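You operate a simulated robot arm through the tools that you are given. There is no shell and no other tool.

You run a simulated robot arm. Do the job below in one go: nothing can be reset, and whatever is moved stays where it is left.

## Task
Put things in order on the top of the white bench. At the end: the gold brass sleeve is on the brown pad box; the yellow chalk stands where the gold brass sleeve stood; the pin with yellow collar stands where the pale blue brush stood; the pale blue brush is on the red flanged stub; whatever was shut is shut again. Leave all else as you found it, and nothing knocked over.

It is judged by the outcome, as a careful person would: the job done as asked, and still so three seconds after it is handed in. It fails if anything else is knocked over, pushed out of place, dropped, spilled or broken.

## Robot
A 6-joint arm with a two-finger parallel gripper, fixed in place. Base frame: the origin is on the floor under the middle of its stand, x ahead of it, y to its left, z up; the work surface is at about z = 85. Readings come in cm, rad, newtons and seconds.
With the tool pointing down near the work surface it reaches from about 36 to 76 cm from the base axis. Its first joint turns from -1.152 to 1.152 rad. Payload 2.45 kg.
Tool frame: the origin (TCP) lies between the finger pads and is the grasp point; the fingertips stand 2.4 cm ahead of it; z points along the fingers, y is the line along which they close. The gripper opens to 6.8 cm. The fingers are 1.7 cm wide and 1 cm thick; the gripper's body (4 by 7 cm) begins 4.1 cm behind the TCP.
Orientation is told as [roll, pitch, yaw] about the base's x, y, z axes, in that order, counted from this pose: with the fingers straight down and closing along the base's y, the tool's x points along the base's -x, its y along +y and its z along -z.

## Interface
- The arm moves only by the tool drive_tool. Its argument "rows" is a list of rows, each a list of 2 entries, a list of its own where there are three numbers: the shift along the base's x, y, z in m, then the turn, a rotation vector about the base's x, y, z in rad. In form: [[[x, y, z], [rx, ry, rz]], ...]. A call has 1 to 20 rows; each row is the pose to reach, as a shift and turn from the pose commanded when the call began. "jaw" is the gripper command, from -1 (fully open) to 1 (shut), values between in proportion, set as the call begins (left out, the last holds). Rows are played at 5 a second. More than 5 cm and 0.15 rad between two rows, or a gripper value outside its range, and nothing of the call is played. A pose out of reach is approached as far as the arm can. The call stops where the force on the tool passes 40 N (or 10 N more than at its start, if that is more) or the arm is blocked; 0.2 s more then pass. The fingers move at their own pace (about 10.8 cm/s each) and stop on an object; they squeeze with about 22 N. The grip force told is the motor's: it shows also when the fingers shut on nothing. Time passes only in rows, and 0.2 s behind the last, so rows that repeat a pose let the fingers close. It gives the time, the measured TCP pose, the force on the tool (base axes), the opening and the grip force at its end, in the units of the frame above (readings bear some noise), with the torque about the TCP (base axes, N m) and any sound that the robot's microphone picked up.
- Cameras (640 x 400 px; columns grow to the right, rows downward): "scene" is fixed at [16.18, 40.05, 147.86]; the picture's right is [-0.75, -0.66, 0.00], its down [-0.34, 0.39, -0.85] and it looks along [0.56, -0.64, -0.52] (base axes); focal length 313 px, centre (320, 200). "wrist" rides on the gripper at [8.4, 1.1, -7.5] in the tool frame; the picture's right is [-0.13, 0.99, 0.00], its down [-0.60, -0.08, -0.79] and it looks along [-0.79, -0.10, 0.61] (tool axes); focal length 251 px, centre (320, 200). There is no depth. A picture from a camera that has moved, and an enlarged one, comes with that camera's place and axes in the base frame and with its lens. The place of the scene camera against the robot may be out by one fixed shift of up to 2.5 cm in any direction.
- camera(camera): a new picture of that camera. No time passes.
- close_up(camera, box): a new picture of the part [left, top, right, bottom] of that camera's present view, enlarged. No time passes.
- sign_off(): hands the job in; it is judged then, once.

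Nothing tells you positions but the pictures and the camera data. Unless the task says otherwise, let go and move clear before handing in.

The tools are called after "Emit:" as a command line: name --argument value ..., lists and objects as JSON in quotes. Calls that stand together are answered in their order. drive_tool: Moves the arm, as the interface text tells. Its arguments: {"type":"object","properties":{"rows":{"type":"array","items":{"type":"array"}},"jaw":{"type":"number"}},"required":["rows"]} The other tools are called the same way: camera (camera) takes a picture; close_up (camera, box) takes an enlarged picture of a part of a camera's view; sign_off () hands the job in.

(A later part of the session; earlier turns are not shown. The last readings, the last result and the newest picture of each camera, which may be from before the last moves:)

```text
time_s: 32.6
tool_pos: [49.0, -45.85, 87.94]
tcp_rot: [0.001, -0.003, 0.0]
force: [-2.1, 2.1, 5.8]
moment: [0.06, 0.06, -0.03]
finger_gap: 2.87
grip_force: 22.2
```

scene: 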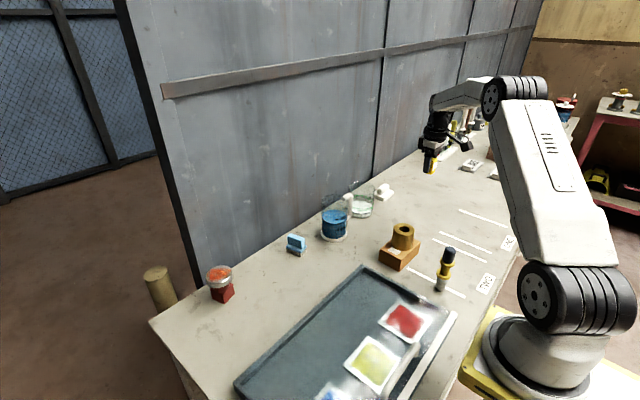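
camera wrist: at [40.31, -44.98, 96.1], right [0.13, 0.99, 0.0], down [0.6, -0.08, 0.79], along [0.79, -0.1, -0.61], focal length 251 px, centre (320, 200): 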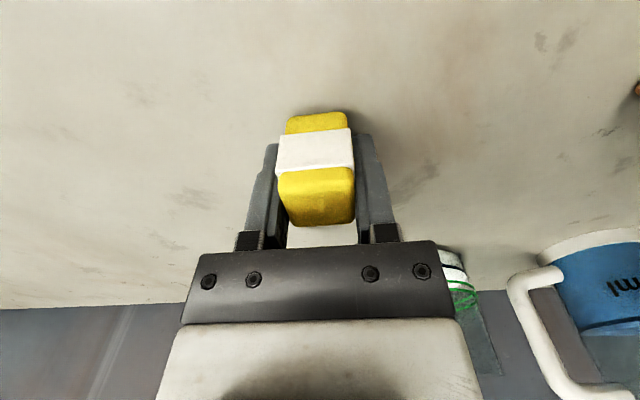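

Light contact with the bench (about 6 N). Releasing and rising.

Emit:
drive_tool --rows '[[[0, 0, 0], [0, 0, 0]], [[0, 0, 0], [0, 0, 0]], [[0, 0, 0], [0, 0, 0]]]' --jaw -1

Emit:
drive_tool --rows '[[[0, 0, 0.01], [0, 0, 0]], [[0, 0, 0.03], [0, 0, 0]], [[0, 0, 0.06], [0, 0, 0]], [[0, 0, 0.1], [0, 0, 0]], [[0, 0, 0.14], [0, 0, 0]], [[0, 0, 0.19], [0, 0, 0]], [[0, 0, 0.19], [0, 0, 0]]]'

Emit:
camera --camera "wrist"

Emit:
close_up --camera "scene" --box '[360, 160, 500, 260]'

```text
time_s: 33.4
tool_pos: [49.03, -45.92, 87.89]
tcp_rot: [-0.002, -0.004, -0.001]
force: [-0.6, -0.5, 0.0]
moment: [-0.01, 0.01, 0.01]
finger_gap: 6.77
grip_force: 0.0
```

```text
time_s: 35.0
tool_pos: [49.06, -45.78, 106.99]
tcp_rot: [0.002, -0.001, 0.0]
force: [-0.8, -0.7, 0.1]
moment: [-0.01, 0.0, 0.0]
finger_gap: 6.8
grip_force: 0.1
```

```text
taken
camera wrist: at [40.57, -44.7, 114.5], right [0.13, 0.99, 0.0], down [0.6, -0.08, 0.79], along [0.79, -0.1, -0.61], focal length 251 px, centre (320, 200)
```

wrist: 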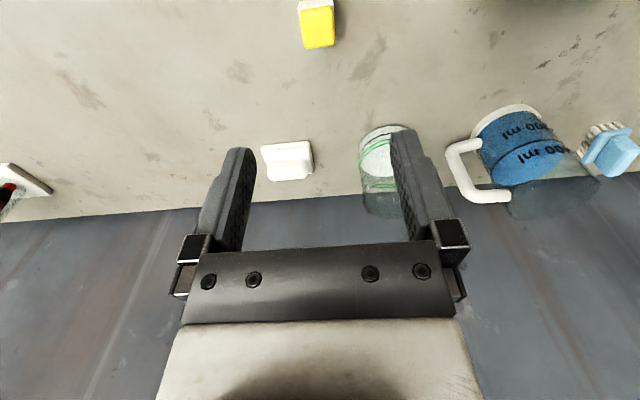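

```text
4.00 times, centred on (430, 210) of scene
camera zoom: at [16.18, 40.05, 147.86], right [-0.75, -0.66, 0.0], down [-0.34, 0.39, -0.85], along [0.56, -0.64, -0.52], focal length 1252 px, centre (-120, 160)
```

zoom: 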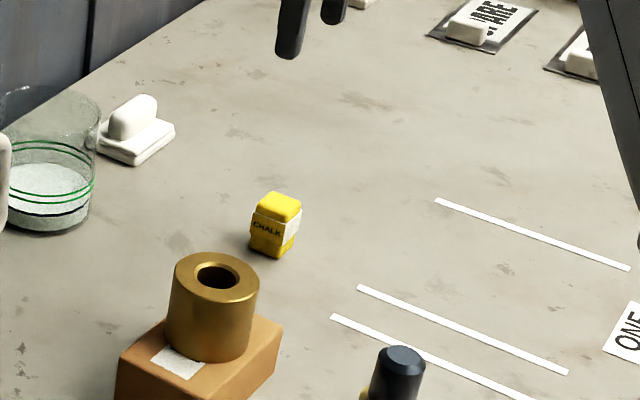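

The chalk stands on the sleeve's old spot. Now I'll look at the brush more closely.

Emit:
drive_tool --rows '[[[0, 0.01, 0.03], [0, 0, 0]], [[0.007, 0.05, 0.05], [0, 0, 0]], [[0.014, 0.09, 0.05], [0, 0, 0]], [[0.021, 0.13, 0.05], [0, 0, 0]], [[0.028, 0.17, 0.05], [0, 0, 0]], [[0.035, 0.21, 0.05], [0, 0, 0]], [[0.042, 0.25, 0.05], [0, 0, 0]], [[0.049, 0.29, 0.05], [0, 0, 0]], [[0.056, 0.32, 0.04], [0, 0, 0]], [[0.063, 0.35, 0.03], [0, 0, 0]], [[0.07, 0.375, 0.01], [0, 0, 0]], [[0.07, 0.375, 0.0], [0, 0, 0]], [[0.07, 0.375, 0.0], [0, 0, 0]]]'

Emit:
camera --camera "wrist"

Emit:
close_up --camera "wrist" --box '[240, 60, 400, 160]'

Emit:
close_up --camera "scene" --box '[270, 220, 330, 270]'

```text
time_s: 37.8
tool_pos: [56.16, -8.48, 106.93]
tcp_rot: [-0.001, 0.0, -0.002]
force: [0.5, -0.8, 0.5]
moment: [0.04, 0.04, -0.01]
finger_gap: 6.81
grip_force: 0.0
```

```text
taken
camera wrist: at [47.83, -7.42, 114.47], right [0.13, 0.99, 0.0], down [0.6, -0.08, 0.79], along [0.79, -0.1, -0.61], focal length 251 px, centre (320, 200)
```

wrist: 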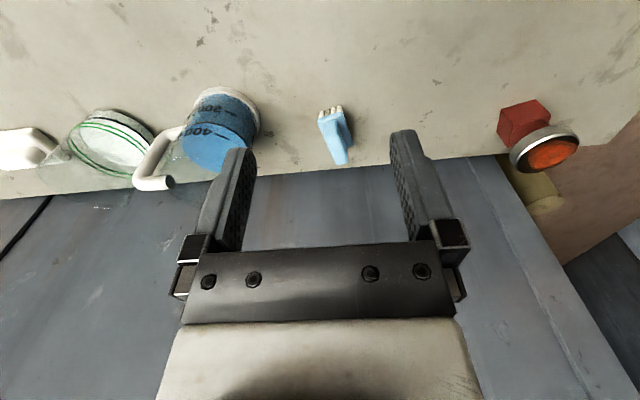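

```text
4.00 times, centred on (320, 110) of wrist
camera zoom: at [47.83, -7.42, 114.47], right [0.13, 0.99, 0.0], down [0.6, -0.08, 0.79], along [0.79, -0.1, -0.61], focal length 1006 px, centre (320, 560)
```

zoom: 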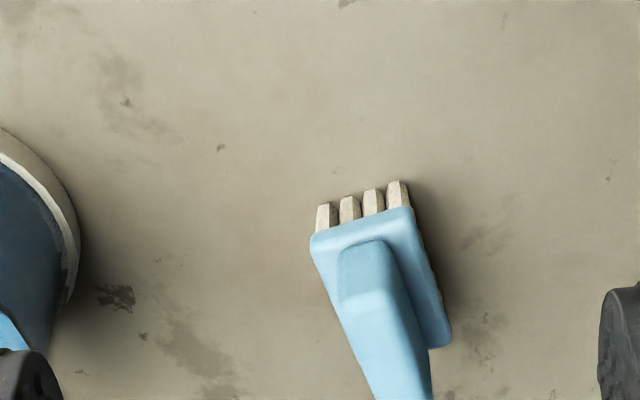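

```text
8.00 times, centred on (300, 245) of scene
camera zoom: at [16.18, 40.05, 147.86], right [-0.75, -0.66, 0.0], down [-0.34, 0.39, -0.85], along [0.56, -0.64, -0.52], focal length 2504 px, centre (480, -160)
```

zoom: 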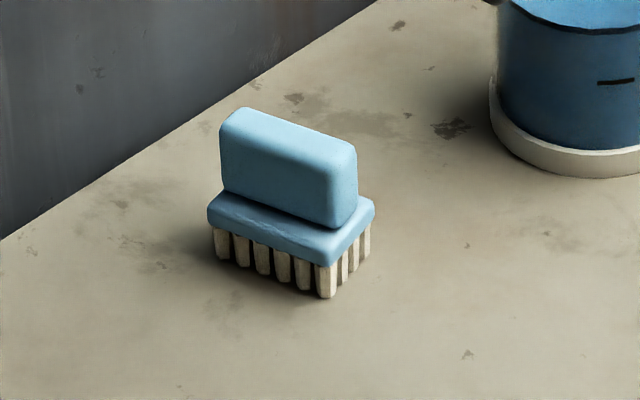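

The brush is centred near (69.1,-8.1), yawed about +0.2 rad, with its handle ridge along x. I'll zoom on the stub as well before planning that placement.

Emit:
close_up --camera "wrist" --box '[480, 80, 600, 190]'

Emit:
close_up --camera "wrist" --box '[300, 90, 370, 175]'

```text
3.64 times, centred on (540, 135) of wrist
camera zoom: at [47.83, -7.42, 114.47], right [0.13, 0.99, 0.0], down [0.6, -0.08, 0.79], along [0.79, -0.1, -0.61], focal length 914 px, centre (-480, 436)
```

zoom: 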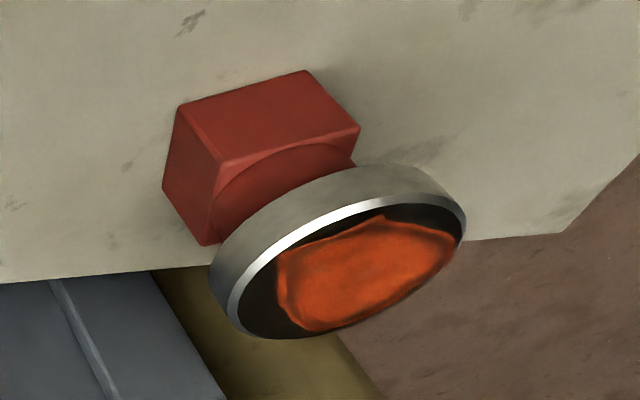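

```text
4.71 times, centred on (335, 132) of wrist
camera zoom: at [47.83, -7.42, 114.47], right [0.13, 0.99, 0.0], down [0.6, -0.08, 0.79], along [0.79, -0.1, -0.61], focal length 1183 px, centre (249, 518)
```

zoom: 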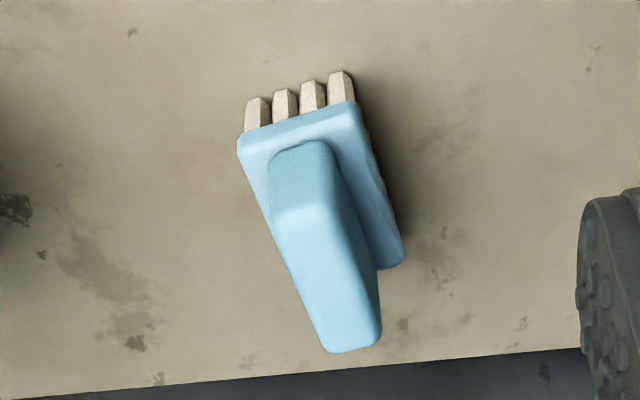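

The stub is a 4 cm red block at about (71.2,16.0) with a 6 cm flange whose top is near z≈92.4. I'll hover over the brush with the fingers turned +0.19 rad to straddle its handle.

Emit:
drive_tool --rows '[[[0.03, 0.001, -0.015], [0, 0, 0.05]], [[0.06, 0.002, -0.03], [0, 0, 0.1]], [[0.09, 0.003, -0.05], [0, 0, 0.15]], [[0.12, 0.0035, -0.07], [0, 0, 0.19]], [[0.1305, 0.0035, -0.09], [0, 0, 0.19]], [[0.1305, 0.0035, -0.1], [0, 0, 0.19]], [[0.1305, 0.0035, -0.1], [0, 0, 0.19]], [[0.1305, 0.0035, -0.1], [0, 0, 0.19]]]'

Emit:
camera --camera "wrist"

Emit:
close_up --camera "wrist" --box '[240, 60, 400, 160]'

Emit:
close_up --camera "scene" --box '[260, 190, 360, 270]'

```text
time_s: 39.6
tool_pos: [69.27, -8.02, 96.94]
tcp_rot: [0.0, -0.003, 0.191]
force: [-0.3, -0.8, 0.4]
moment: [-0.01, 0.02, -0.02]
finger_gap: 6.8
grip_force: 0.1
```

```text
taken
camera wrist: at [60.71, -8.64, 104.49], right [-0.06, 1.0, 0.0], down [0.61, 0.04, 0.79], along [0.79, 0.05, -0.61], focal length 251 px, centre (320, 200)
```

wrist: 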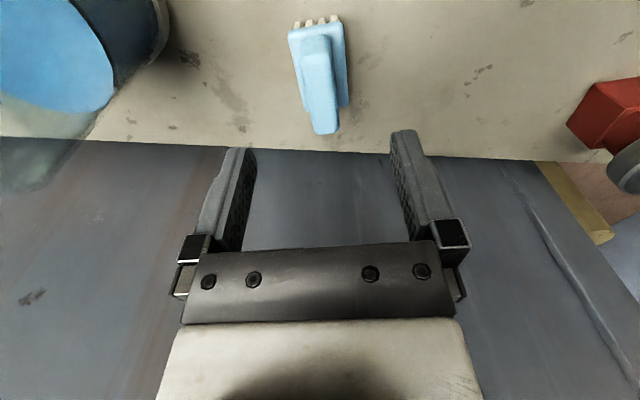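

```text
4.00 times, centred on (320, 110) of wrist
camera zoom: at [60.71, -8.64, 104.49], right [-0.06, 1.0, 0.0], down [0.61, 0.04, 0.79], along [0.79, 0.05, -0.61], focal length 1006 px, centre (320, 560)
```

zoom: 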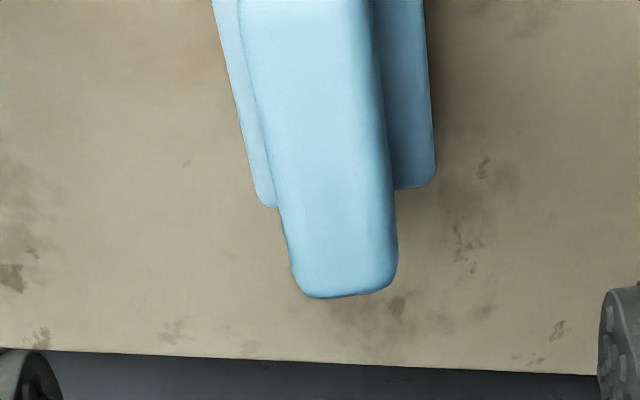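

```text
5.00 times, centred on (310, 230) of scene
camera zoom: at [16.18, 40.05, 147.86], right [-0.75, -0.66, 0.0], down [-0.34, 0.39, -0.85], along [0.56, -0.64, -0.52], focal length 1565 px, centre (370, 50)
```

zoom: 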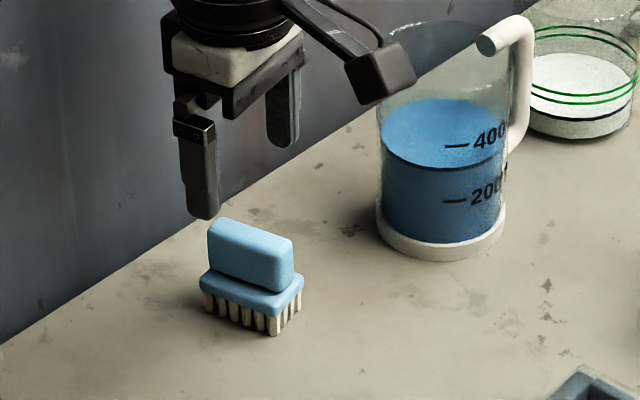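

Handle axis and finger line agree (about 0.19–0.2 rad). I'll descend until the fingertips are just above the brush plate, then close.

Emit:
drive_tool --rows '[[[-0.0005, 0.0007, -0.015], [0, 0, 0]], [[-0.0005, 0.0007, -0.03], [0, 0, 0]], [[-0.0005, 0.0007, -0.045], [0, 0, 0]], [[-0.0005, 0.0007, -0.058], [0, 0, 0]], [[-0.0005, 0.0007, -0.065], [0, 0, 0]], [[-0.0005, 0.0007, -0.065], [0, 0, 0]]]'

Emit:
camera --camera "wrist"

Emit:
close_up --camera "scene" --box '[265, 205, 345, 270]'

```text
time_s: 41.0
tool_pos: [69.14, -8.04, 90.43]
tcp_rot: [0.001, -0.003, 0.19]
force: [0.5, 0.5, 0.2]
moment: [0.0, 0.03, -0.03]
finger_gap: 6.82
grip_force: 0.1
```

```text
taken
camera wrist: at [60.63, -8.61, 97.92], right [-0.06, 1.0, 0.0], down [0.61, 0.04, 0.79], along [0.79, 0.05, -0.61], focal length 251 px, centre (320, 200)
```

wrist: 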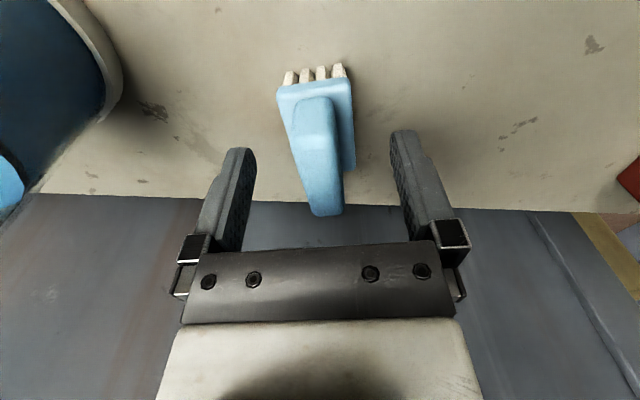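

```text
6.15 times, centred on (305, 238) of scene
camera zoom: at [16.18, 40.05, 147.86], right [-0.75, -0.66, 0.0], down [-0.34, 0.39, -0.85], along [0.56, -0.64, -0.52], focal length 1926 px, centre (412, -31)
```

zoom: 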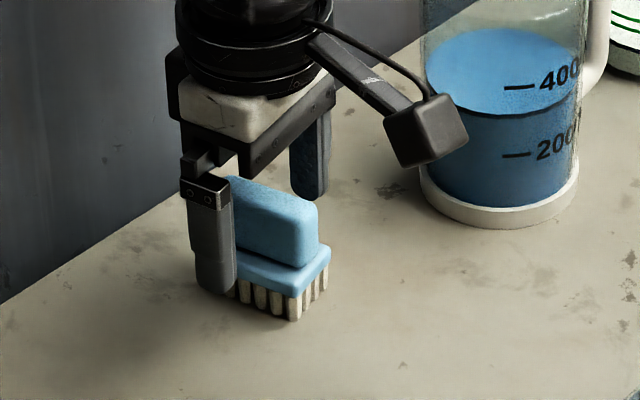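

Emit:
drive_tool --rows '[[[0, 0, 0], [0, 0, 0]], [[0, 0, 0], [0, 0, 0]], [[0, 0, 0], [0, 0, 0]], [[0, 0, 0], [0, 0, 0]]]' --jaw 1

Emit:
camera --camera "wrist"

Emit:
close_up --camera "scene" --box '[265, 205, 345, 270]'

```text
time_s: 42.0
tool_pos: [69.04, -8.17, 90.46]
tcp_rot: [-0.001, -0.004, 0.19]
force: [0.2, 0.5, -0.2]
moment: [-0.04, -0.01, 0.0]
finger_gap: 1.78
grip_force: 22.0
```

```text
taken
camera wrist: at [60.62, -8.61, 97.94], right [-0.06, 1.0, 0.0], down [0.61, 0.04, 0.79], along [0.79, 0.05, -0.61], focal length 251 px, centre (320, 200)
```

wrist: 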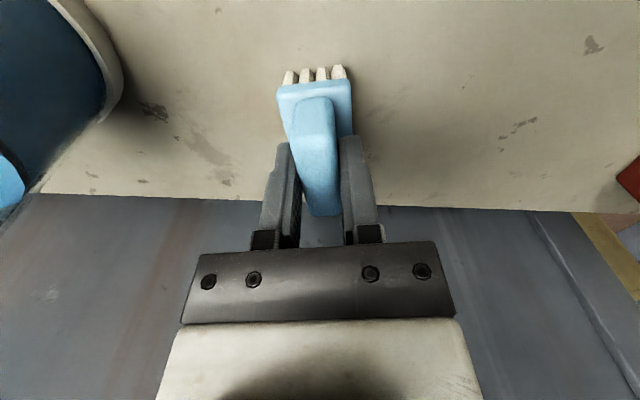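

```text
6.15 times, centred on (305, 238) of scene
camera zoom: at [16.18, 40.05, 147.85], right [-0.75, -0.66, 0.0], down [-0.34, 0.39, -0.85], along [0.56, -0.64, -0.52], focal length 1926 px, centre (412, -31)
```

zoom: 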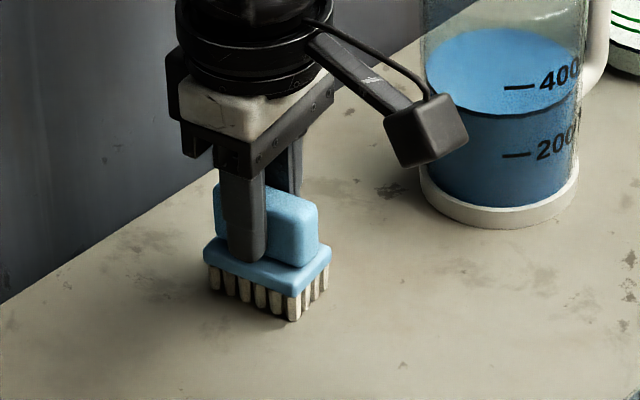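

The brush is held by its handle (1.8 cm). I'll lift it and move towards the stub, stopping short to measure the flange.

Emit:
drive_tool --rows '[[[0, 0, 0.01], [0, 0, 0]], [[0, 0, 0.03], [0, 0, 0]], [[0, 0, 0.06], [0, 0, 0]], [[0, 0, 0.1], [0, 0, 0]], [[0, 0, 0.14], [0, 0, 0]], [[0, 0.03, 0.15], [0, 0, 0]], [[0, 0.06, 0.15], [0, 0, 0]], [[0, 0.09, 0.15], [0, 0, 0]], [[0, 0.12, 0.15], [0, 0, 0]], [[0, 0.12, 0.15], [0, 0, 0]], [[0, 0.12, 0.15], [0, 0, 0]]]'

Emit:
camera --camera "wrist"

Emit:
close_up --camera "wrist" --box '[400, 40, 580, 200]'

Emit:
close_up --camera "scene" --box '[180, 190, 320, 310]'

```text
time_s: 44.4
tool_pos: [69.27, 4.02, 105.41]
tcp_rot: [0.0, -0.005, 0.189]
force: [0.4, 0.6, -1.3]
moment: [0.0, 0.04, 0.05]
finger_gap: 1.8
grip_force: 22.4
```

```text
taken
camera wrist: at [60.75, 3.43, 112.93], right [-0.06, 1.0, 0.0], down [0.61, 0.04, 0.79], along [0.79, 0.05, -0.61], focal length 251 px, centre (320, 200)
```

wrist: 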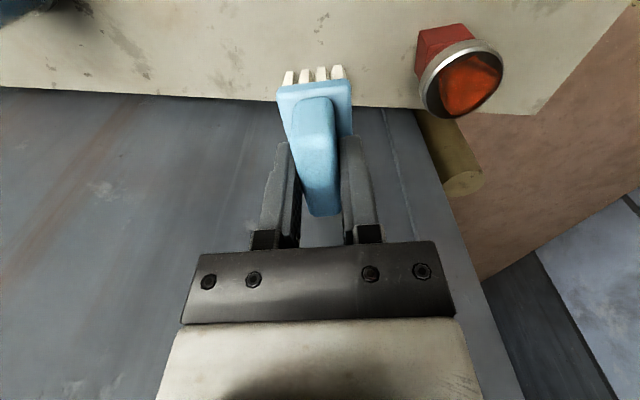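

```text
2.50 times, centred on (490, 120) of wrist
camera zoom: at [60.75, 3.43, 112.93], right [-0.06, 1.0, 0.0], down [0.61, 0.04, 0.79], along [0.79, 0.05, -0.61], focal length 629 px, centre (-105, 400)
```

zoom: 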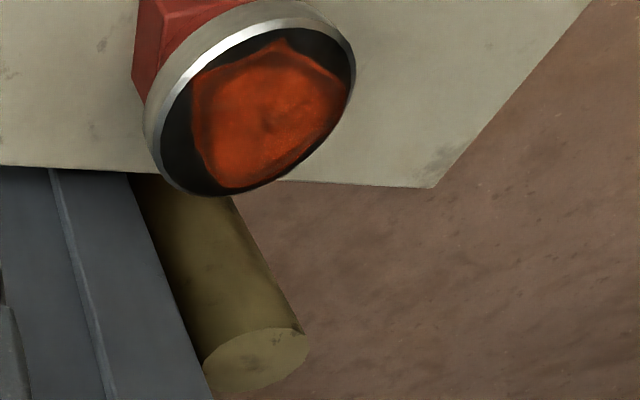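

```text
3.33 times, centred on (250, 250) of scene
camera zoom: at [16.18, 40.05, 147.85], right [-0.75, -0.66, 0.0], down [-0.34, 0.39, -0.85], along [0.56, -0.64, -0.52], focal length 1043 px, centre (553, 33)
```

zoom: 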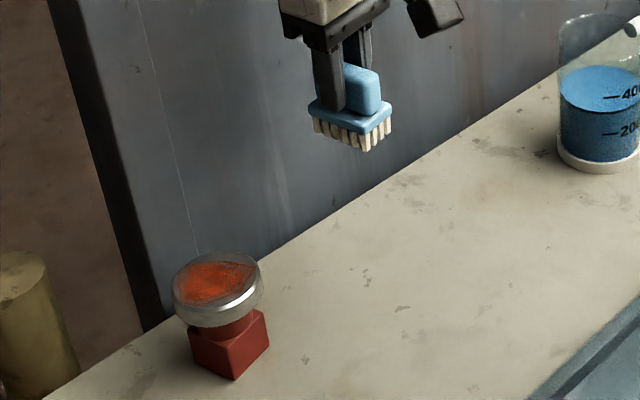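

The flange top centre triangulates to about (70.95,16.05) at z≈92.7. I'll move over it at height, then check.

Emit:
drive_tool --rows '[[[0.005, 0.03, 0], [0, 0, 0]], [[0.009, 0.06, 0], [0, 0, 0]], [[0.014, 0.09, 0], [0, 0, 0]], [[0.018, 0.115, 0], [0, 0, 0]], [[0.018, 0.12, 0], [0, 0, 0]], [[0.018, 0.12, -0.02], [0, 0, 0]], [[0.018, 0.12, -0.035], [0, 0, 0]], [[0.018, 0.12, -0.035], [0, 0, 0]], [[0.018, 0.12, -0.035], [0, 0, 0]]]'

Emit:
camera --camera "wrist"

Emit:
close_up --camera "scene" --box '[170, 220, 270, 310]'

Emit:
close_up --camera "wrist" --box '[240, 0, 400, 130]'

```text
time_s: 46.4
tool_pos: [70.8, 15.84, 101.74]
tcp_rot: [-0.001, -0.004, 0.19]
force: [-0.3, -0.5, -1.0]
moment: [0.01, 0.02, 0.01]
finger_gap: 1.79
grip_force: 21.9
```

```text
taken
camera wrist: at [62.34, 15.28, 109.29], right [-0.06, 1.0, 0.0], down [0.61, 0.04, 0.79], along [0.79, 0.05, -0.61], focal length 251 px, centre (320, 200)
```

wrist: 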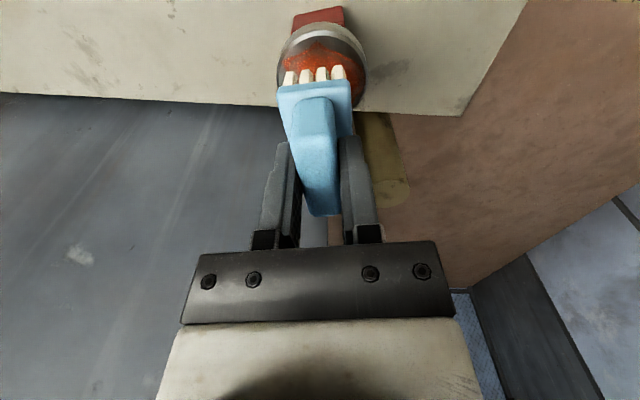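

```text
4.44 times, centred on (220, 265) of scene
camera zoom: at [16.18, 40.05, 147.85], right [-0.75, -0.66, 0.0], down [-0.34, 0.39, -0.85], along [0.56, -0.64, -0.52], focal length 1391 px, centre (764, -89)
```

zoom: 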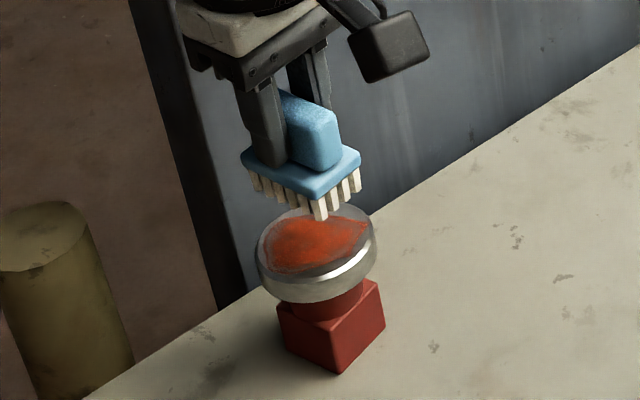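

```text
3.08 times, centred on (320, 65) of wrist
camera zoom: at [62.34, 15.28, 109.29], right [-0.06, 1.0, 0.0], down [0.61, 0.04, 0.79], along [0.79, 0.05, -0.61], focal length 774 px, centre (320, 615)
```

zoom: 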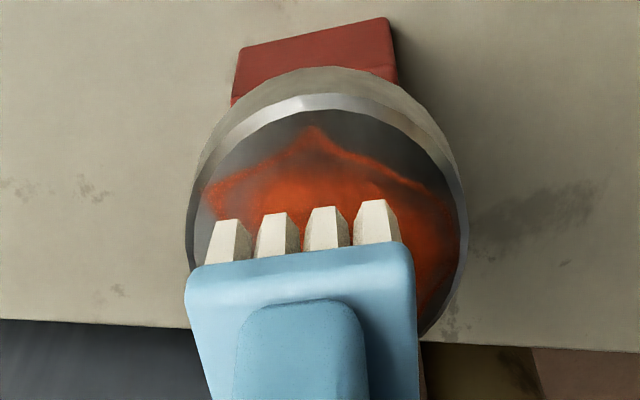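

The flange centre checks out at about (70.97,15.92), right below the brush. I'll lower towards it.

Emit:
drive_tool --rows '[[[0, 0, -0.01], [0, 0, 0]], [[0, 0, -0.02], [0, 0, 0]], [[0, 0, -0.028], [0, 0, 0]], [[0, 0, -0.028], [0, 0, 0]]]'

Emit:
close_up --camera "scene" --box '[180, 230, 260, 310]'

Emit:
close_up --camera "wrist" --box '[240, 0, 400, 130]'

```text
time_s: 47.4
tool_pos: [71.04, 15.95, 98.99]
tcp_rot: [0.001, -0.005, 0.19]
force: [0.8, -0.1, -1.2]
moment: [0.0, -0.01, 0.01]
finger_gap: 1.77
grip_force: 21.4
```

```text
5.00 times, centred on (220, 270) of scene
camera zoom: at [16.18, 40.05, 147.85], right [-0.75, -0.66, 0.0], down [-0.34, 0.39, -0.85], along [0.56, -0.64, -0.52], focal length 1565 px, centre (820, -150)
```

zoom: 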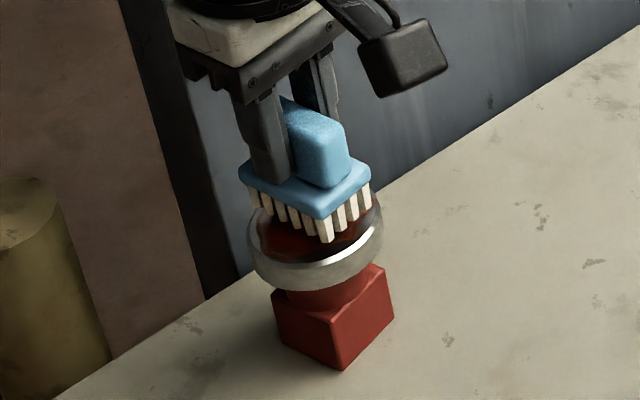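

```text
3.08 times, centred on (320, 65) of wrist
camera zoom: at [62.48, 15.4, 106.55], right [-0.06, 1.0, 0.0], down [0.61, 0.04, 0.79], along [0.79, 0.05, -0.61], focal length 774 px, centre (320, 615)
```

zoom: 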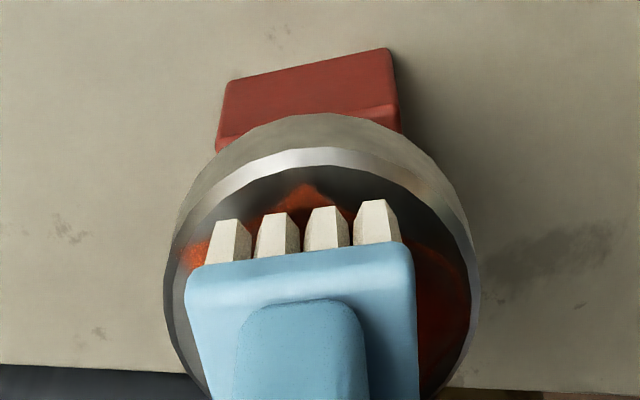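

Emit:
drive_tool --rows '[[[0, 0, -0.003], [0, 0, 0]], [[0, 0, -0.005], [0, 0, 0]], [[0, 0, -0.005], [0, 0, 0]]]'

```text
time_s: 48.2
tool_pos: [71.06, 15.91, 98.67]
tcp_rot: [0.0, -0.002, 0.19]
force: [-1.0, 0.5, -0.6]
moment: [-0.03, 0.01, -0.04]
finger_gap: 1.76
grip_force: 21.7
```

Emit:
drive_tool --rows '[[[0, 0, -0.002], [0, 0, 0]], [[0, 0, -0.003], [0, 0, 0]], [[0, 0, -0.003], [0, 0, 0]]]'

Emit:
close_up --camera "scene" --box '[195, 250, 245, 310]'

```text
time_s: 49.0
tool_pos: [71.02, 16.01, 98.39]
tcp_rot: [0.0, -0.004, 0.189]
force: [0.1, 0.4, -0.9]
moment: [0.0, 0.0, 0.02]
finger_gap: 1.77
grip_force: 22.3
```

```text
6.67 times, centred on (220, 280) of scene
camera zoom: at [16.18, 40.05, 147.85], right [-0.75, -0.66, 0.0], down [-0.34, 0.39, -0.85], along [0.56, -0.64, -0.52], focal length 2087 px, centre (987, -333)
```

zoom: 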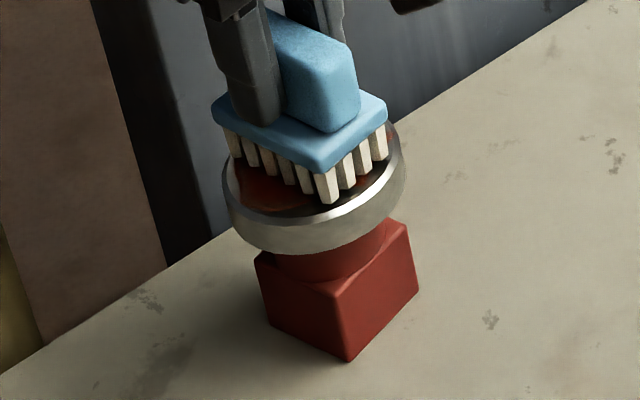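

Emit:
drive_tool --rows '[[[0, 0, -0.002], [0, 0, 0]], [[0, 0, -0.002], [0, 0, 0]]]'

```text
time_s: 49.6
tool_pos: [71.02, 16.1, 98.19]
tcp_rot: [0.001, -0.005, 0.192]
force: [-0.1, -2.4, 6.8]
moment: [-0.17, 0.25, 0.04]
finger_gap: 1.78
grip_force: 22.5
```

It has made contact with about 7 N, so I'll back off half a millimetre and release.

Emit:
drive_tool --rows '[[[0, 0, 0.0005], [0, 0, 0]], [[0, 0, 0.0005], [0, 0, 0]]]'

Emit:
close_up --camera "wrist" --box '[240, 0, 400, 130]'

Emit:
close_up --camera "scene" --box '[195, 250, 245, 310]'

```text
time_s: 50.2
tool_pos: [71.0, 15.92, 98.09]
tcp_rot: [0.0, -0.006, 0.191]
force: [-0.1, -2.2, 10.2]
moment: [-0.14, 0.23, 0.04]
finger_gap: 1.76
grip_force: 21.8
```

```text
3.08 times, centred on (320, 65) of wrist
camera zoom: at [62.57, 15.48, 105.72], right [-0.06, 1.0, 0.0], down [0.6, 0.04, 0.8], along [0.79, 0.05, -0.61], focal length 774 px, centre (320, 615)
```

zoom: 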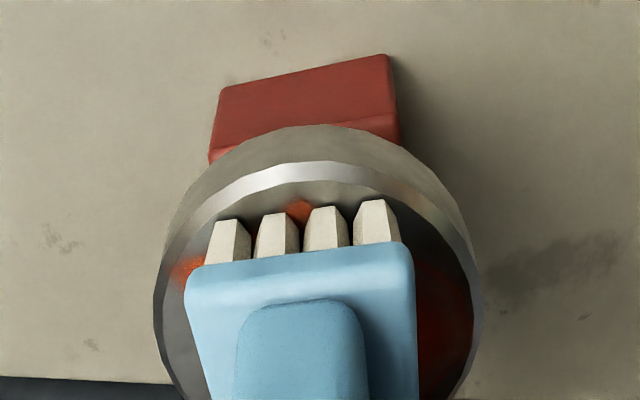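

```text
6.67 times, centred on (220, 280) of scene
camera zoom: at [16.15, 40.04, 147.86], right [-0.75, -0.66, 0.0], down [-0.34, 0.39, -0.85], along [0.56, -0.64, -0.52], focal length 2087 px, centre (987, -333)
```

zoom: 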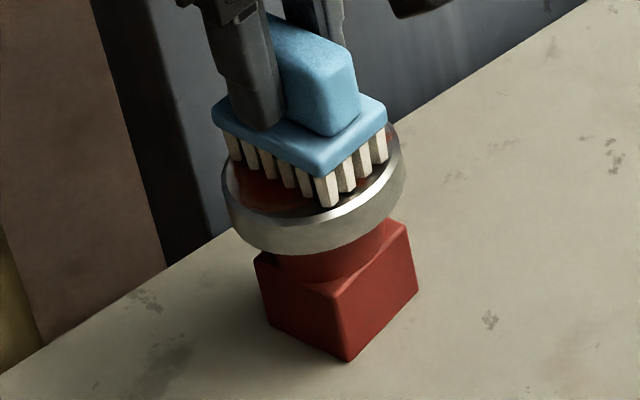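

Emit:
drive_tool --rows '[[[0, 0, 0.001], [0, 0, 0]], [[0, 0, 0.001], [0, 0, 0]]]'

```text
time_s: 50.8
tool_pos: [71.01, 16.01, 98.24]
tcp_rot: [-0.002, -0.006, 0.189]
force: [1.9, 0.6, 4.4]
moment: [0.05, -0.19, 0.0]
finger_gap: 1.78
grip_force: 21.6
```

The load is now light. Releasing the brush: I'll open partway first and let it settle, then open fully and rise straight up.

Emit:
drive_tool --rows '[[[0, 0, 0], [0, 0, 0]], [[0, 0, 0], [0, 0, 0]], [[0, 0, 0], [0, 0, 0]]]' --jaw -0.2

Emit:
close_up --camera "scene" --box '[190, 240, 250, 310]'

Emit:
drive_tool --rows '[[[0, 0, 0.005], [0, 0, 0]], [[0, 0, 0.02], [0, 0, 0]], [[0, 0, 0.04], [0, 0, 0]], [[0, 0, 0.07], [0, 0, 0]], [[0, 0, 0.1], [0, 0, 0]], [[0, 0, 0.1], [0, 0, 0]]]'

Emit:
camera --camera "wrist"

Emit:
camera --camera "scene"

Emit:
close_up --camera "scene" --box '[190, 240, 250, 310]'

```text
time_s: 51.6
tool_pos: [70.93, 15.99, 98.31]
tcp_rot: [-0.001, -0.001, 0.19]
force: [0.1, 0.8, 0.3]
moment: [0.02, -0.05, -0.01]
finger_gap: 4.08
grip_force: 0.1
```

```text
5.71 times, centred on (220, 275) of scene
camera zoom: at [16.18, 40.05, 147.86], right [-0.75, -0.66, 0.0], down [-0.34, 0.39, -0.85], along [0.56, -0.64, -0.52], focal length 1788 px, centre (891, -229)
```

zoom: 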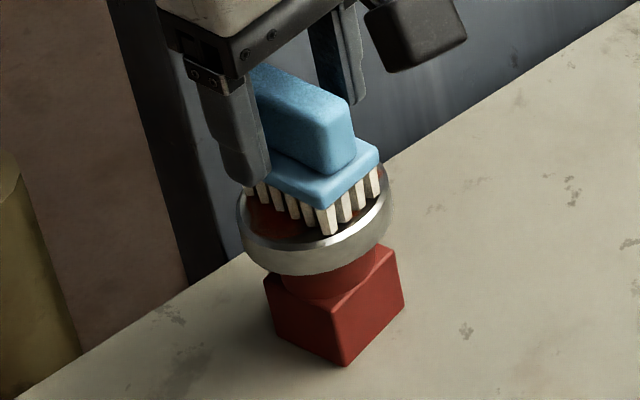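

```text
time_s: 53.0
tool_pos: [70.72, 15.68, 108.32]
tcp_rot: [0.0, -0.001, 0.189]
force: [-0.3, -0.4, 0.5]
moment: [0.02, 0.0, 0.0]
finger_gap: 4.05
grip_force: 0.0
```

```text
taken
camera wrist: at [62.31, 15.12, 115.88], right [-0.06, 1.0, 0.0], down [0.61, 0.04, 0.79], along [0.79, 0.05, -0.61], focal length 251 px, centre (320, 200)
```

wrist: 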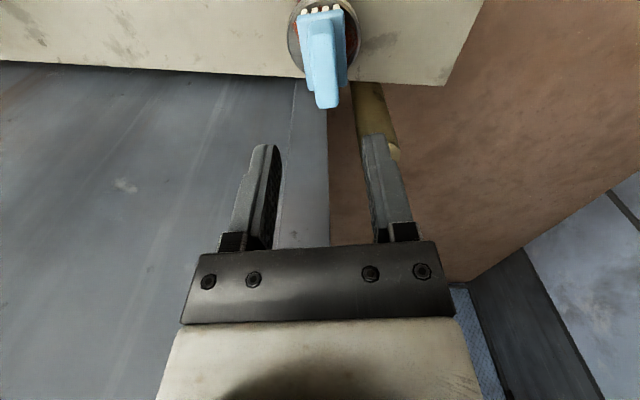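

```text
taken
```

scene: 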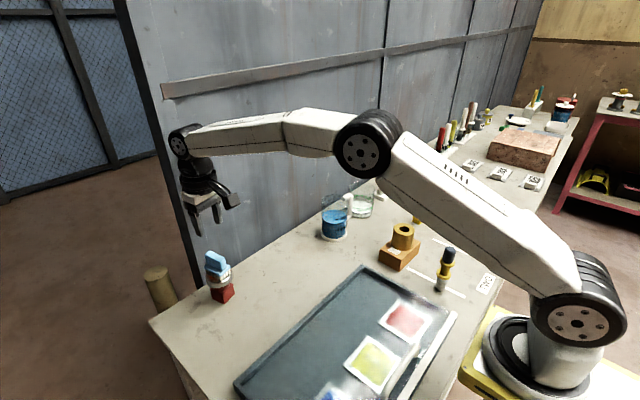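

```text
5.71 times, centred on (220, 275) of scene
camera zoom: at [16.18, 40.05, 147.86], right [-0.75, -0.66, 0.0], down [-0.34, 0.39, -0.85], along [0.56, -0.64, -0.52], focal length 1788 px, centre (891, -229)
```

zoom: 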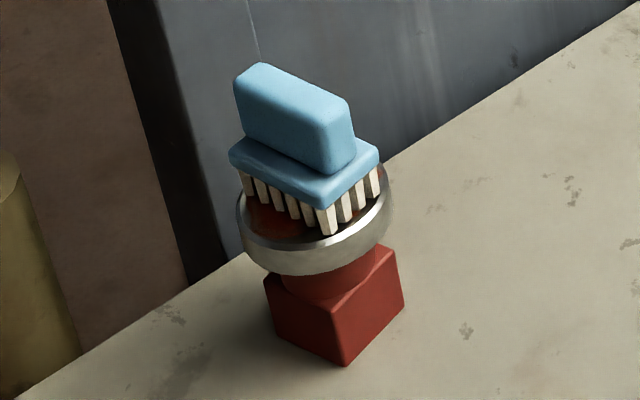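

The brush is standing on the flanged stub. Last is the pin near (31,-22): I'll retract, turn the wrist to -1.5 rad and look at it up close.

Emit:
drive_tool --rows '[[[-0.01, -0.005, 0.02], [0, 0, -0.1]], [[-0.035, -0.025, 0.05], [0, 0, -0.24]], [[-0.065, -0.05, 0.05], [0, 0, -0.38]], [[-0.095, -0.075, 0.05], [0, 0, -0.52]], [[-0.125, -0.1, 0.05], [0, 0, -0.66]], [[-0.155, -0.125, 0.05], [0, 0, -0.8]], [[-0.185, -0.15, 0.05], [0, 0, -0.94]], [[-0.215, -0.175, 0.05], [0, 0, -1.08]], [[-0.245, -0.2, 0.05], [0, 0, -1.22]], [[-0.275, -0.225, 0.05], [0, 0, -1.36]], [[-0.305, -0.25, 0.05], [0, 0, -1.5]], [[-0.335, -0.27, 0.045], [0, 0, -1.62]], [[-0.35, -0.28, 0.04], [0, 0, -1.69]], [[-0.35, -0.28, 0.04], [0, 0, -1.69]], [[-0.35, -0.28, 0.04], [0, 0, -1.69]]]' --jaw -1

Emit:
camera --camera "wrist"

Emit:
close_up --camera "wrist" --box '[200, 40, 360, 160]'

Emit:
camera --camera "scene"

```text
time_s: 56.2
tool_pos: [35.94, -11.76, 112.34]
tcp_rot: [-0.001, -0.004, -1.501]
force: [0.4, -0.6, -0.1]
moment: [-0.02, -0.03, -0.01]
finger_gap: 6.81
grip_force: 0.2
```

```text
taken
camera wrist: at [36.43, -3.31, 119.84], right [1.0, -0.06, 0.0], down [-0.04, -0.61, 0.79], along [-0.05, -0.79, -0.61], focal length 251 px, centre (320, 200)
```

wrist: 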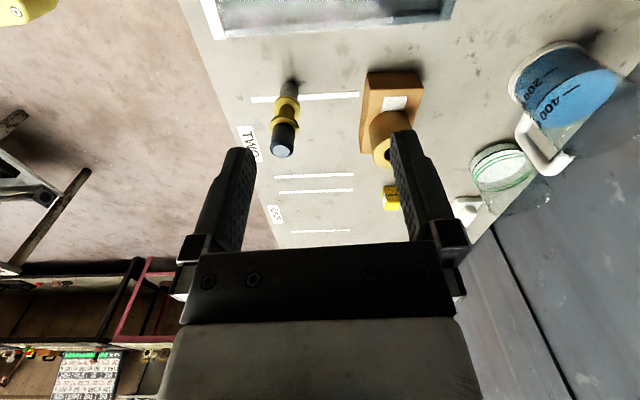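

```text
3.33 times, centred on (280, 100) of wrist
camera zoom: at [36.43, -3.31, 119.84], right [1.0, -0.06, 0.0], down [-0.04, -0.61, 0.79], along [-0.05, -0.79, -0.61], focal length 838 px, centre (453, 533)
```

zoom: 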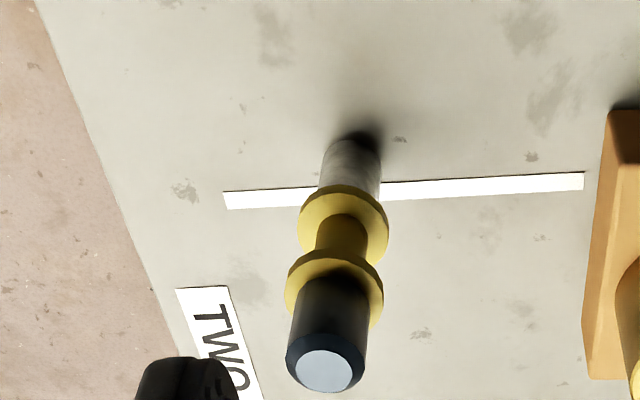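

```text
taken
```

scene: 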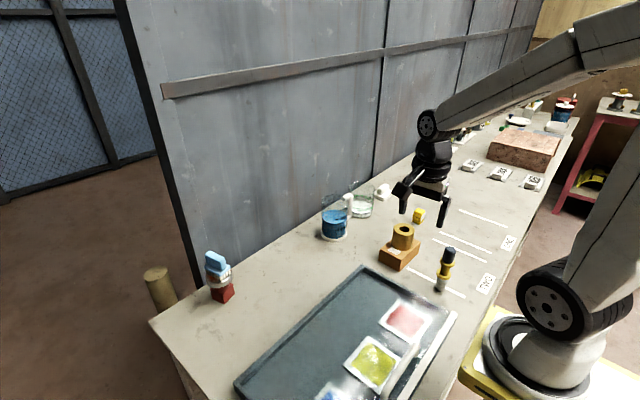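

The pin is at about (30.9,-21.95), with its top near z=98.4 and the black cap spanning z 94–98.4. I'll hover above it and check alignment.

Emit:
drive_tool --rows '[[[-0.015, -0.03, 0], [0, 0, 0]], [[-0.03, -0.06, 0], [0, 0, 0]], [[-0.045, -0.09, -0.01], [0, 0, 0]], [[-0.0505, -0.0997, -0.03], [0, 0, 0]], [[-0.0505, -0.0997, -0.05], [0, 0, 0]], [[-0.0505, -0.0997, -0.0735], [0, 0, 0]], [[-0.0505, -0.0997, -0.0735], [0, 0, 0]], [[-0.0505, -0.0997, -0.0735], [0, 0, 0]]]'

Emit:
camera --camera "wrist"

Emit:
close_up --camera "scene" --box '[400, 190, 500, 300]'

```text
time_s: 58.0
tool_pos: [31.07, -22.08, 105.07]
tcp_rot: [0.0, -0.002, -1.499]
force: [0.4, -0.1, -0.1]
moment: [-0.03, 0.0, 0.0]
finger_gap: 6.8
grip_force: 0.0
```

```text
taken
camera wrist: at [31.53, -13.68, 112.57], right [1.0, -0.06, 0.0], down [-0.04, -0.61, 0.79], along [-0.05, -0.79, -0.61], focal length 251 px, centre (320, 200)
```

wrist: 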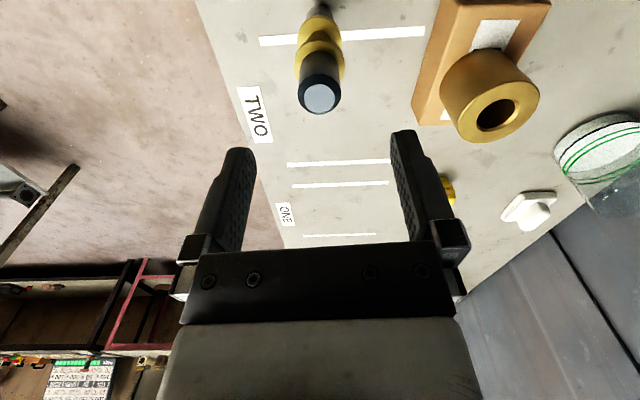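

```text
3.64 times, centred on (450, 245) of scene
camera zoom: at [16.18, 40.05, 147.86], right [-0.75, -0.66, 0.0], down [-0.34, 0.39, -0.85], along [0.56, -0.64, -0.52], focal length 1138 px, centre (-153, 36)
```

zoom: 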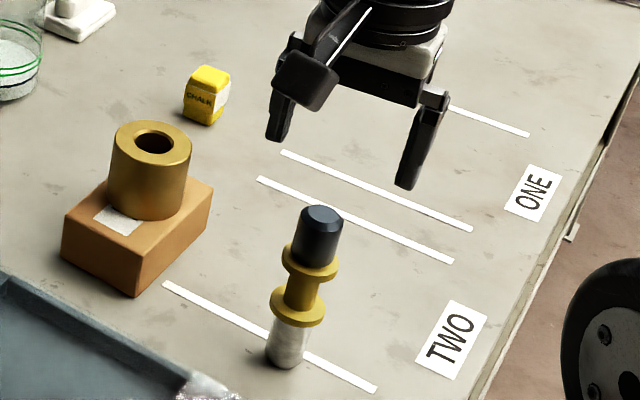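

The tool is right above the pin with wide margins. Descending so the fingertips stop just above the upper yellow flange.

Emit:
drive_tool --rows '[[[0, 0, -0.02], [0, 0, 0]], [[0, 0, -0.04], [0, 0, 0]], [[0, 0, -0.055], [0, 0, 0]], [[0, 0, -0.068], [0, 0, 0]], [[0, 0, -0.078], [0, 0, 0]], [[0, 0, -0.078], [0, 0, 0]], [[0, 0, -0.078], [0, 0, 0]]]'

Emit:
camera --camera "wrist"

Emit:
close_up --camera "scene" --box '[410, 220, 490, 300]'

```text
time_s: 59.6
tool_pos: [30.92, -21.98, 97.08]
tcp_rot: [0.0, -0.004, -1.498]
force: [0.0, 0.9, 0.0]
moment: [0.0, 0.03, 0.02]
finger_gap: 6.82
grip_force: 0.1
```

```text
taken
camera wrist: at [31.4, -13.51, 104.65], right [1.0, -0.06, 0.0], down [-0.04, -0.61, 0.79], along [-0.05, -0.79, -0.61], focal length 251 px, centre (320, 200)
```

wrist: 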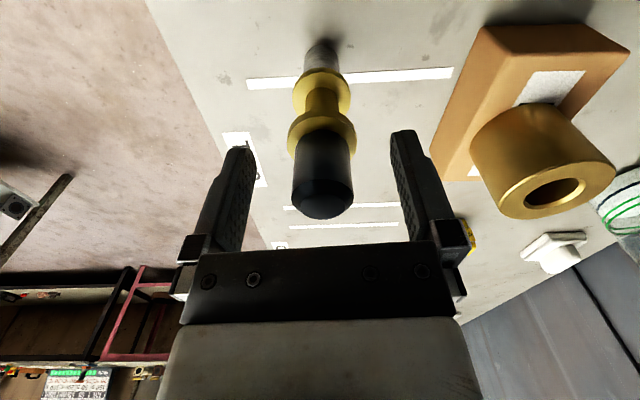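

```text
5.00 times, centred on (450, 260) of scene
camera zoom: at [16.18, 40.05, 147.86], right [-0.75, -0.66, 0.0], down [-0.34, 0.39, -0.85], along [0.56, -0.64, -0.52], focal length 1565 px, centre (-330, -100)
```

zoom: 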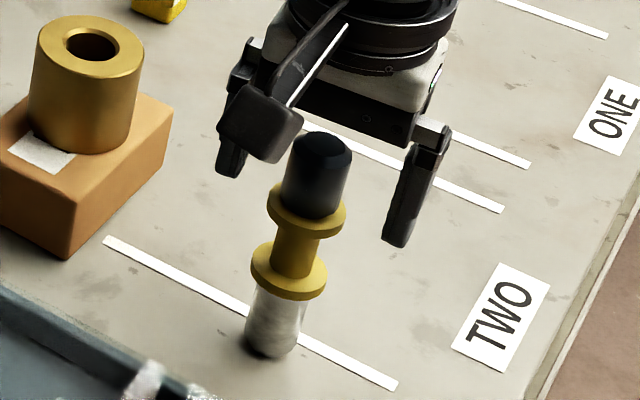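

Emit:
drive_tool --rows '[[[0, 0, 0], [0, 0, 0]], [[0, 0, 0], [0, 0, 0]], [[0, 0, 0], [0, 0, 0]], [[0, 0, 0], [0, 0, 0]]]' --jaw 1

Emit:
camera --camera "wrist"

Emit:
close_up --camera "scene" --box '[410, 220, 490, 300]'

```text
time_s: 60.6
tool_pos: [30.96, -21.97, 97.16]
tcp_rot: [-0.001, -0.003, -1.498]
force: [1.0, 0.2, -0.7]
moment: [-0.02, 0.01, -0.01]
finger_gap: 2.66
grip_force: 21.6
```

```text
taken
camera wrist: at [31.4, -13.51, 104.65], right [1.0, -0.06, 0.0], down [-0.04, -0.61, 0.79], along [-0.05, -0.79, -0.61], focal length 251 px, centre (320, 200)
```

wrist: 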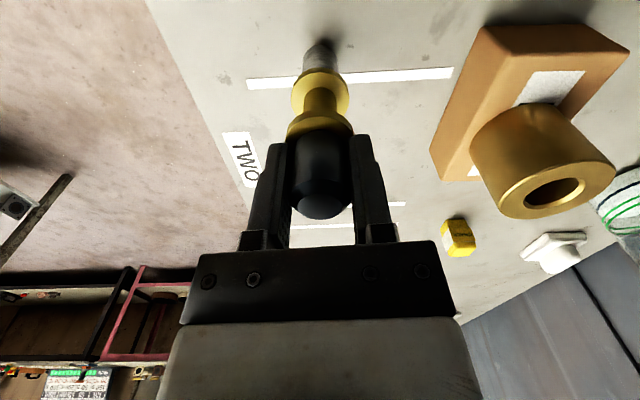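

```text
5.00 times, centred on (450, 260) of scene
camera zoom: at [16.18, 40.05, 147.85], right [-0.75, -0.66, 0.0], down [-0.34, 0.39, -0.85], along [0.56, -0.64, -0.52], focal length 1565 px, centre (-330, -100)
```

zoom: 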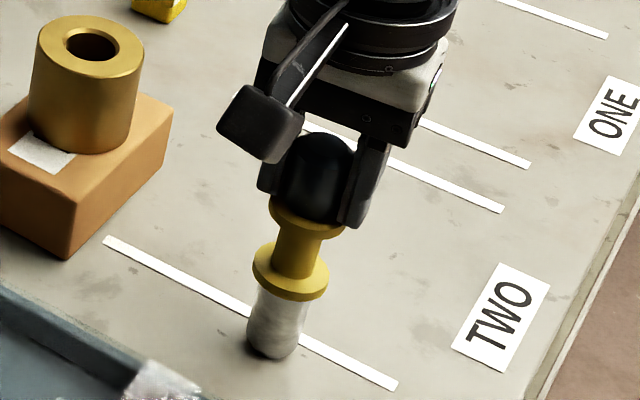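

The pin is gripped by its cap (2.66 cm). I'll lift slightly and check the whole pin comes with it, hanging straight.

Emit:
drive_tool --rows '[[[0, 0, 0.005], [0, 0, 0]], [[0, 0, 0.015], [0, 0, 0]], [[0, 0, 0.03], [0, 0, 0]], [[0, 0, 0.03], [0, 0, 0]]]'

Emit:
camera --camera "wrist"

Emit:
close_up --camera "scene" --box '[410, 210, 490, 300]'

```text
time_s: 61.6
tool_pos: [30.95, -21.87, 100.18]
tcp_rot: [-0.001, -0.003, -1.501]
force: [0.3, -0.2, -2.3]
moment: [0.0, -0.02, 0.03]
finger_gap: 2.63
grip_force: 22.5
```

```text
taken
camera wrist: at [31.3, -13.44, 107.69], right [1.0, -0.06, 0.0], down [-0.04, -0.61, 0.79], along [-0.05, -0.79, -0.61], focal length 251 px, centre (320, 200)
```

wrist: 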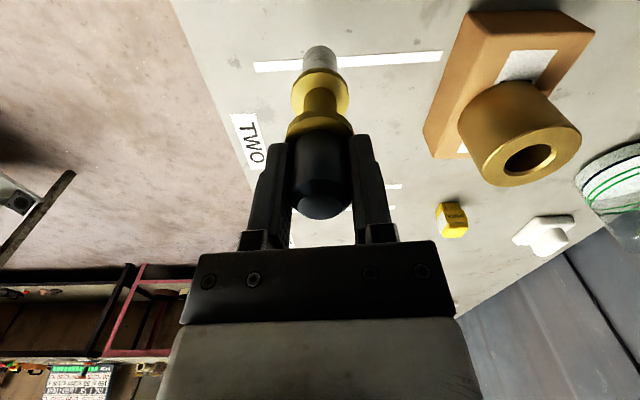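

```text
4.44 times, centred on (450, 255) of scene
camera zoom: at [16.18, 40.05, 147.86], right [-0.75, -0.66, 0.0], down [-0.34, 0.39, -0.85], along [0.56, -0.64, -0.52], focal length 1391 px, centre (-258, -44)
```

zoom: 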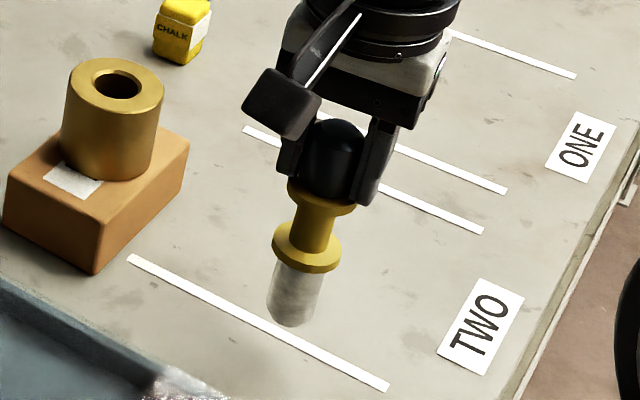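

The pin hangs straight with the collar attached. I'll raise it and carry it over to the brush's old spot at (69.05,-8.0), turning the wrist back to 0.

Emit:
drive_tool --rows '[[[0, 0, 0.03], [0, 0, 0]], [[0, 0, 0.065], [0, 0, 0]], [[0, 0, 0.1], [0, 0, 0]], [[0.015, 0.01, 0.105], [0, 0, 0.1]], [[0.05, 0.022, 0.105], [0, 0, 0.23]], [[0.085, 0.034, 0.105], [0, 0, 0.36]], [[0.12, 0.047, 0.105], [0, 0, 0.49]], [[0.155, 0.059, 0.105], [0, 0, 0.62]], [[0.19, 0.071, 0.105], [0, 0, 0.75]], [[0.225, 0.083, 0.105], [0, 0, 0.88]], [[0.26, 0.096, 0.105], [0, 0, 1.01]], [[0.295, 0.108, 0.105], [0, 0, 1.14]], [[0.325, 0.12, 0.105], [0, 0, 1.27]], [[0.355, 0.13, 0.105], [0, 0, 1.4]], [[0.375, 0.138, 0.105], [0, 0, 1.5]], [[0.3815, 0.1395, 0.105], [0, 0, 1.5]], [[0.3815, 0.1395, 0.105], [0, 0, 1.5]], [[0.3815, 0.1395, 0.105], [0, 0, 1.5]]]'

Emit:
camera --camera "wrist"

Emit:
camera --camera "scene"

```text
time_s: 65.4
tool_pos: [69.09, -8.01, 110.51]
tcp_rot: [0.002, 0.0, 0.0]
force: [0.7, -0.2, -1.9]
moment: [-0.01, -0.03, -0.03]
finger_gap: 2.63
grip_force: 22.1
```

```text
taken
camera wrist: at [60.69, -6.95, 118.15], right [0.13, 0.99, 0.0], down [0.6, -0.08, 0.79], along [0.79, -0.1, -0.61], focal length 251 px, centre (320, 200)
```

wrist: 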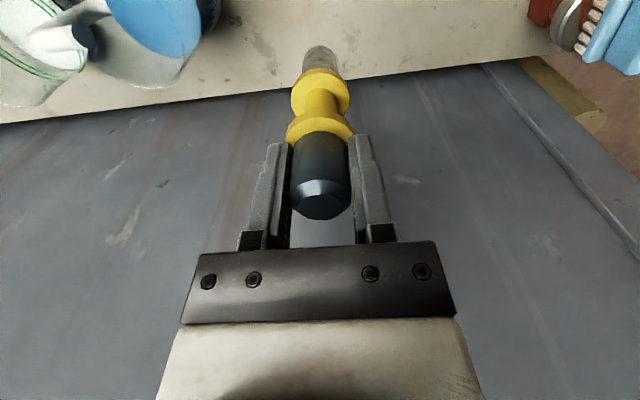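

```text
taken
```

scene: 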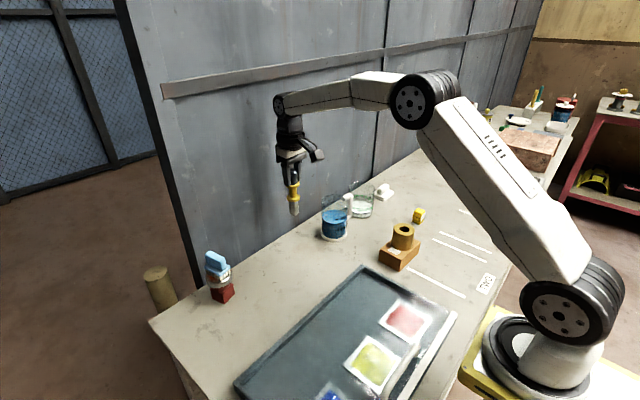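

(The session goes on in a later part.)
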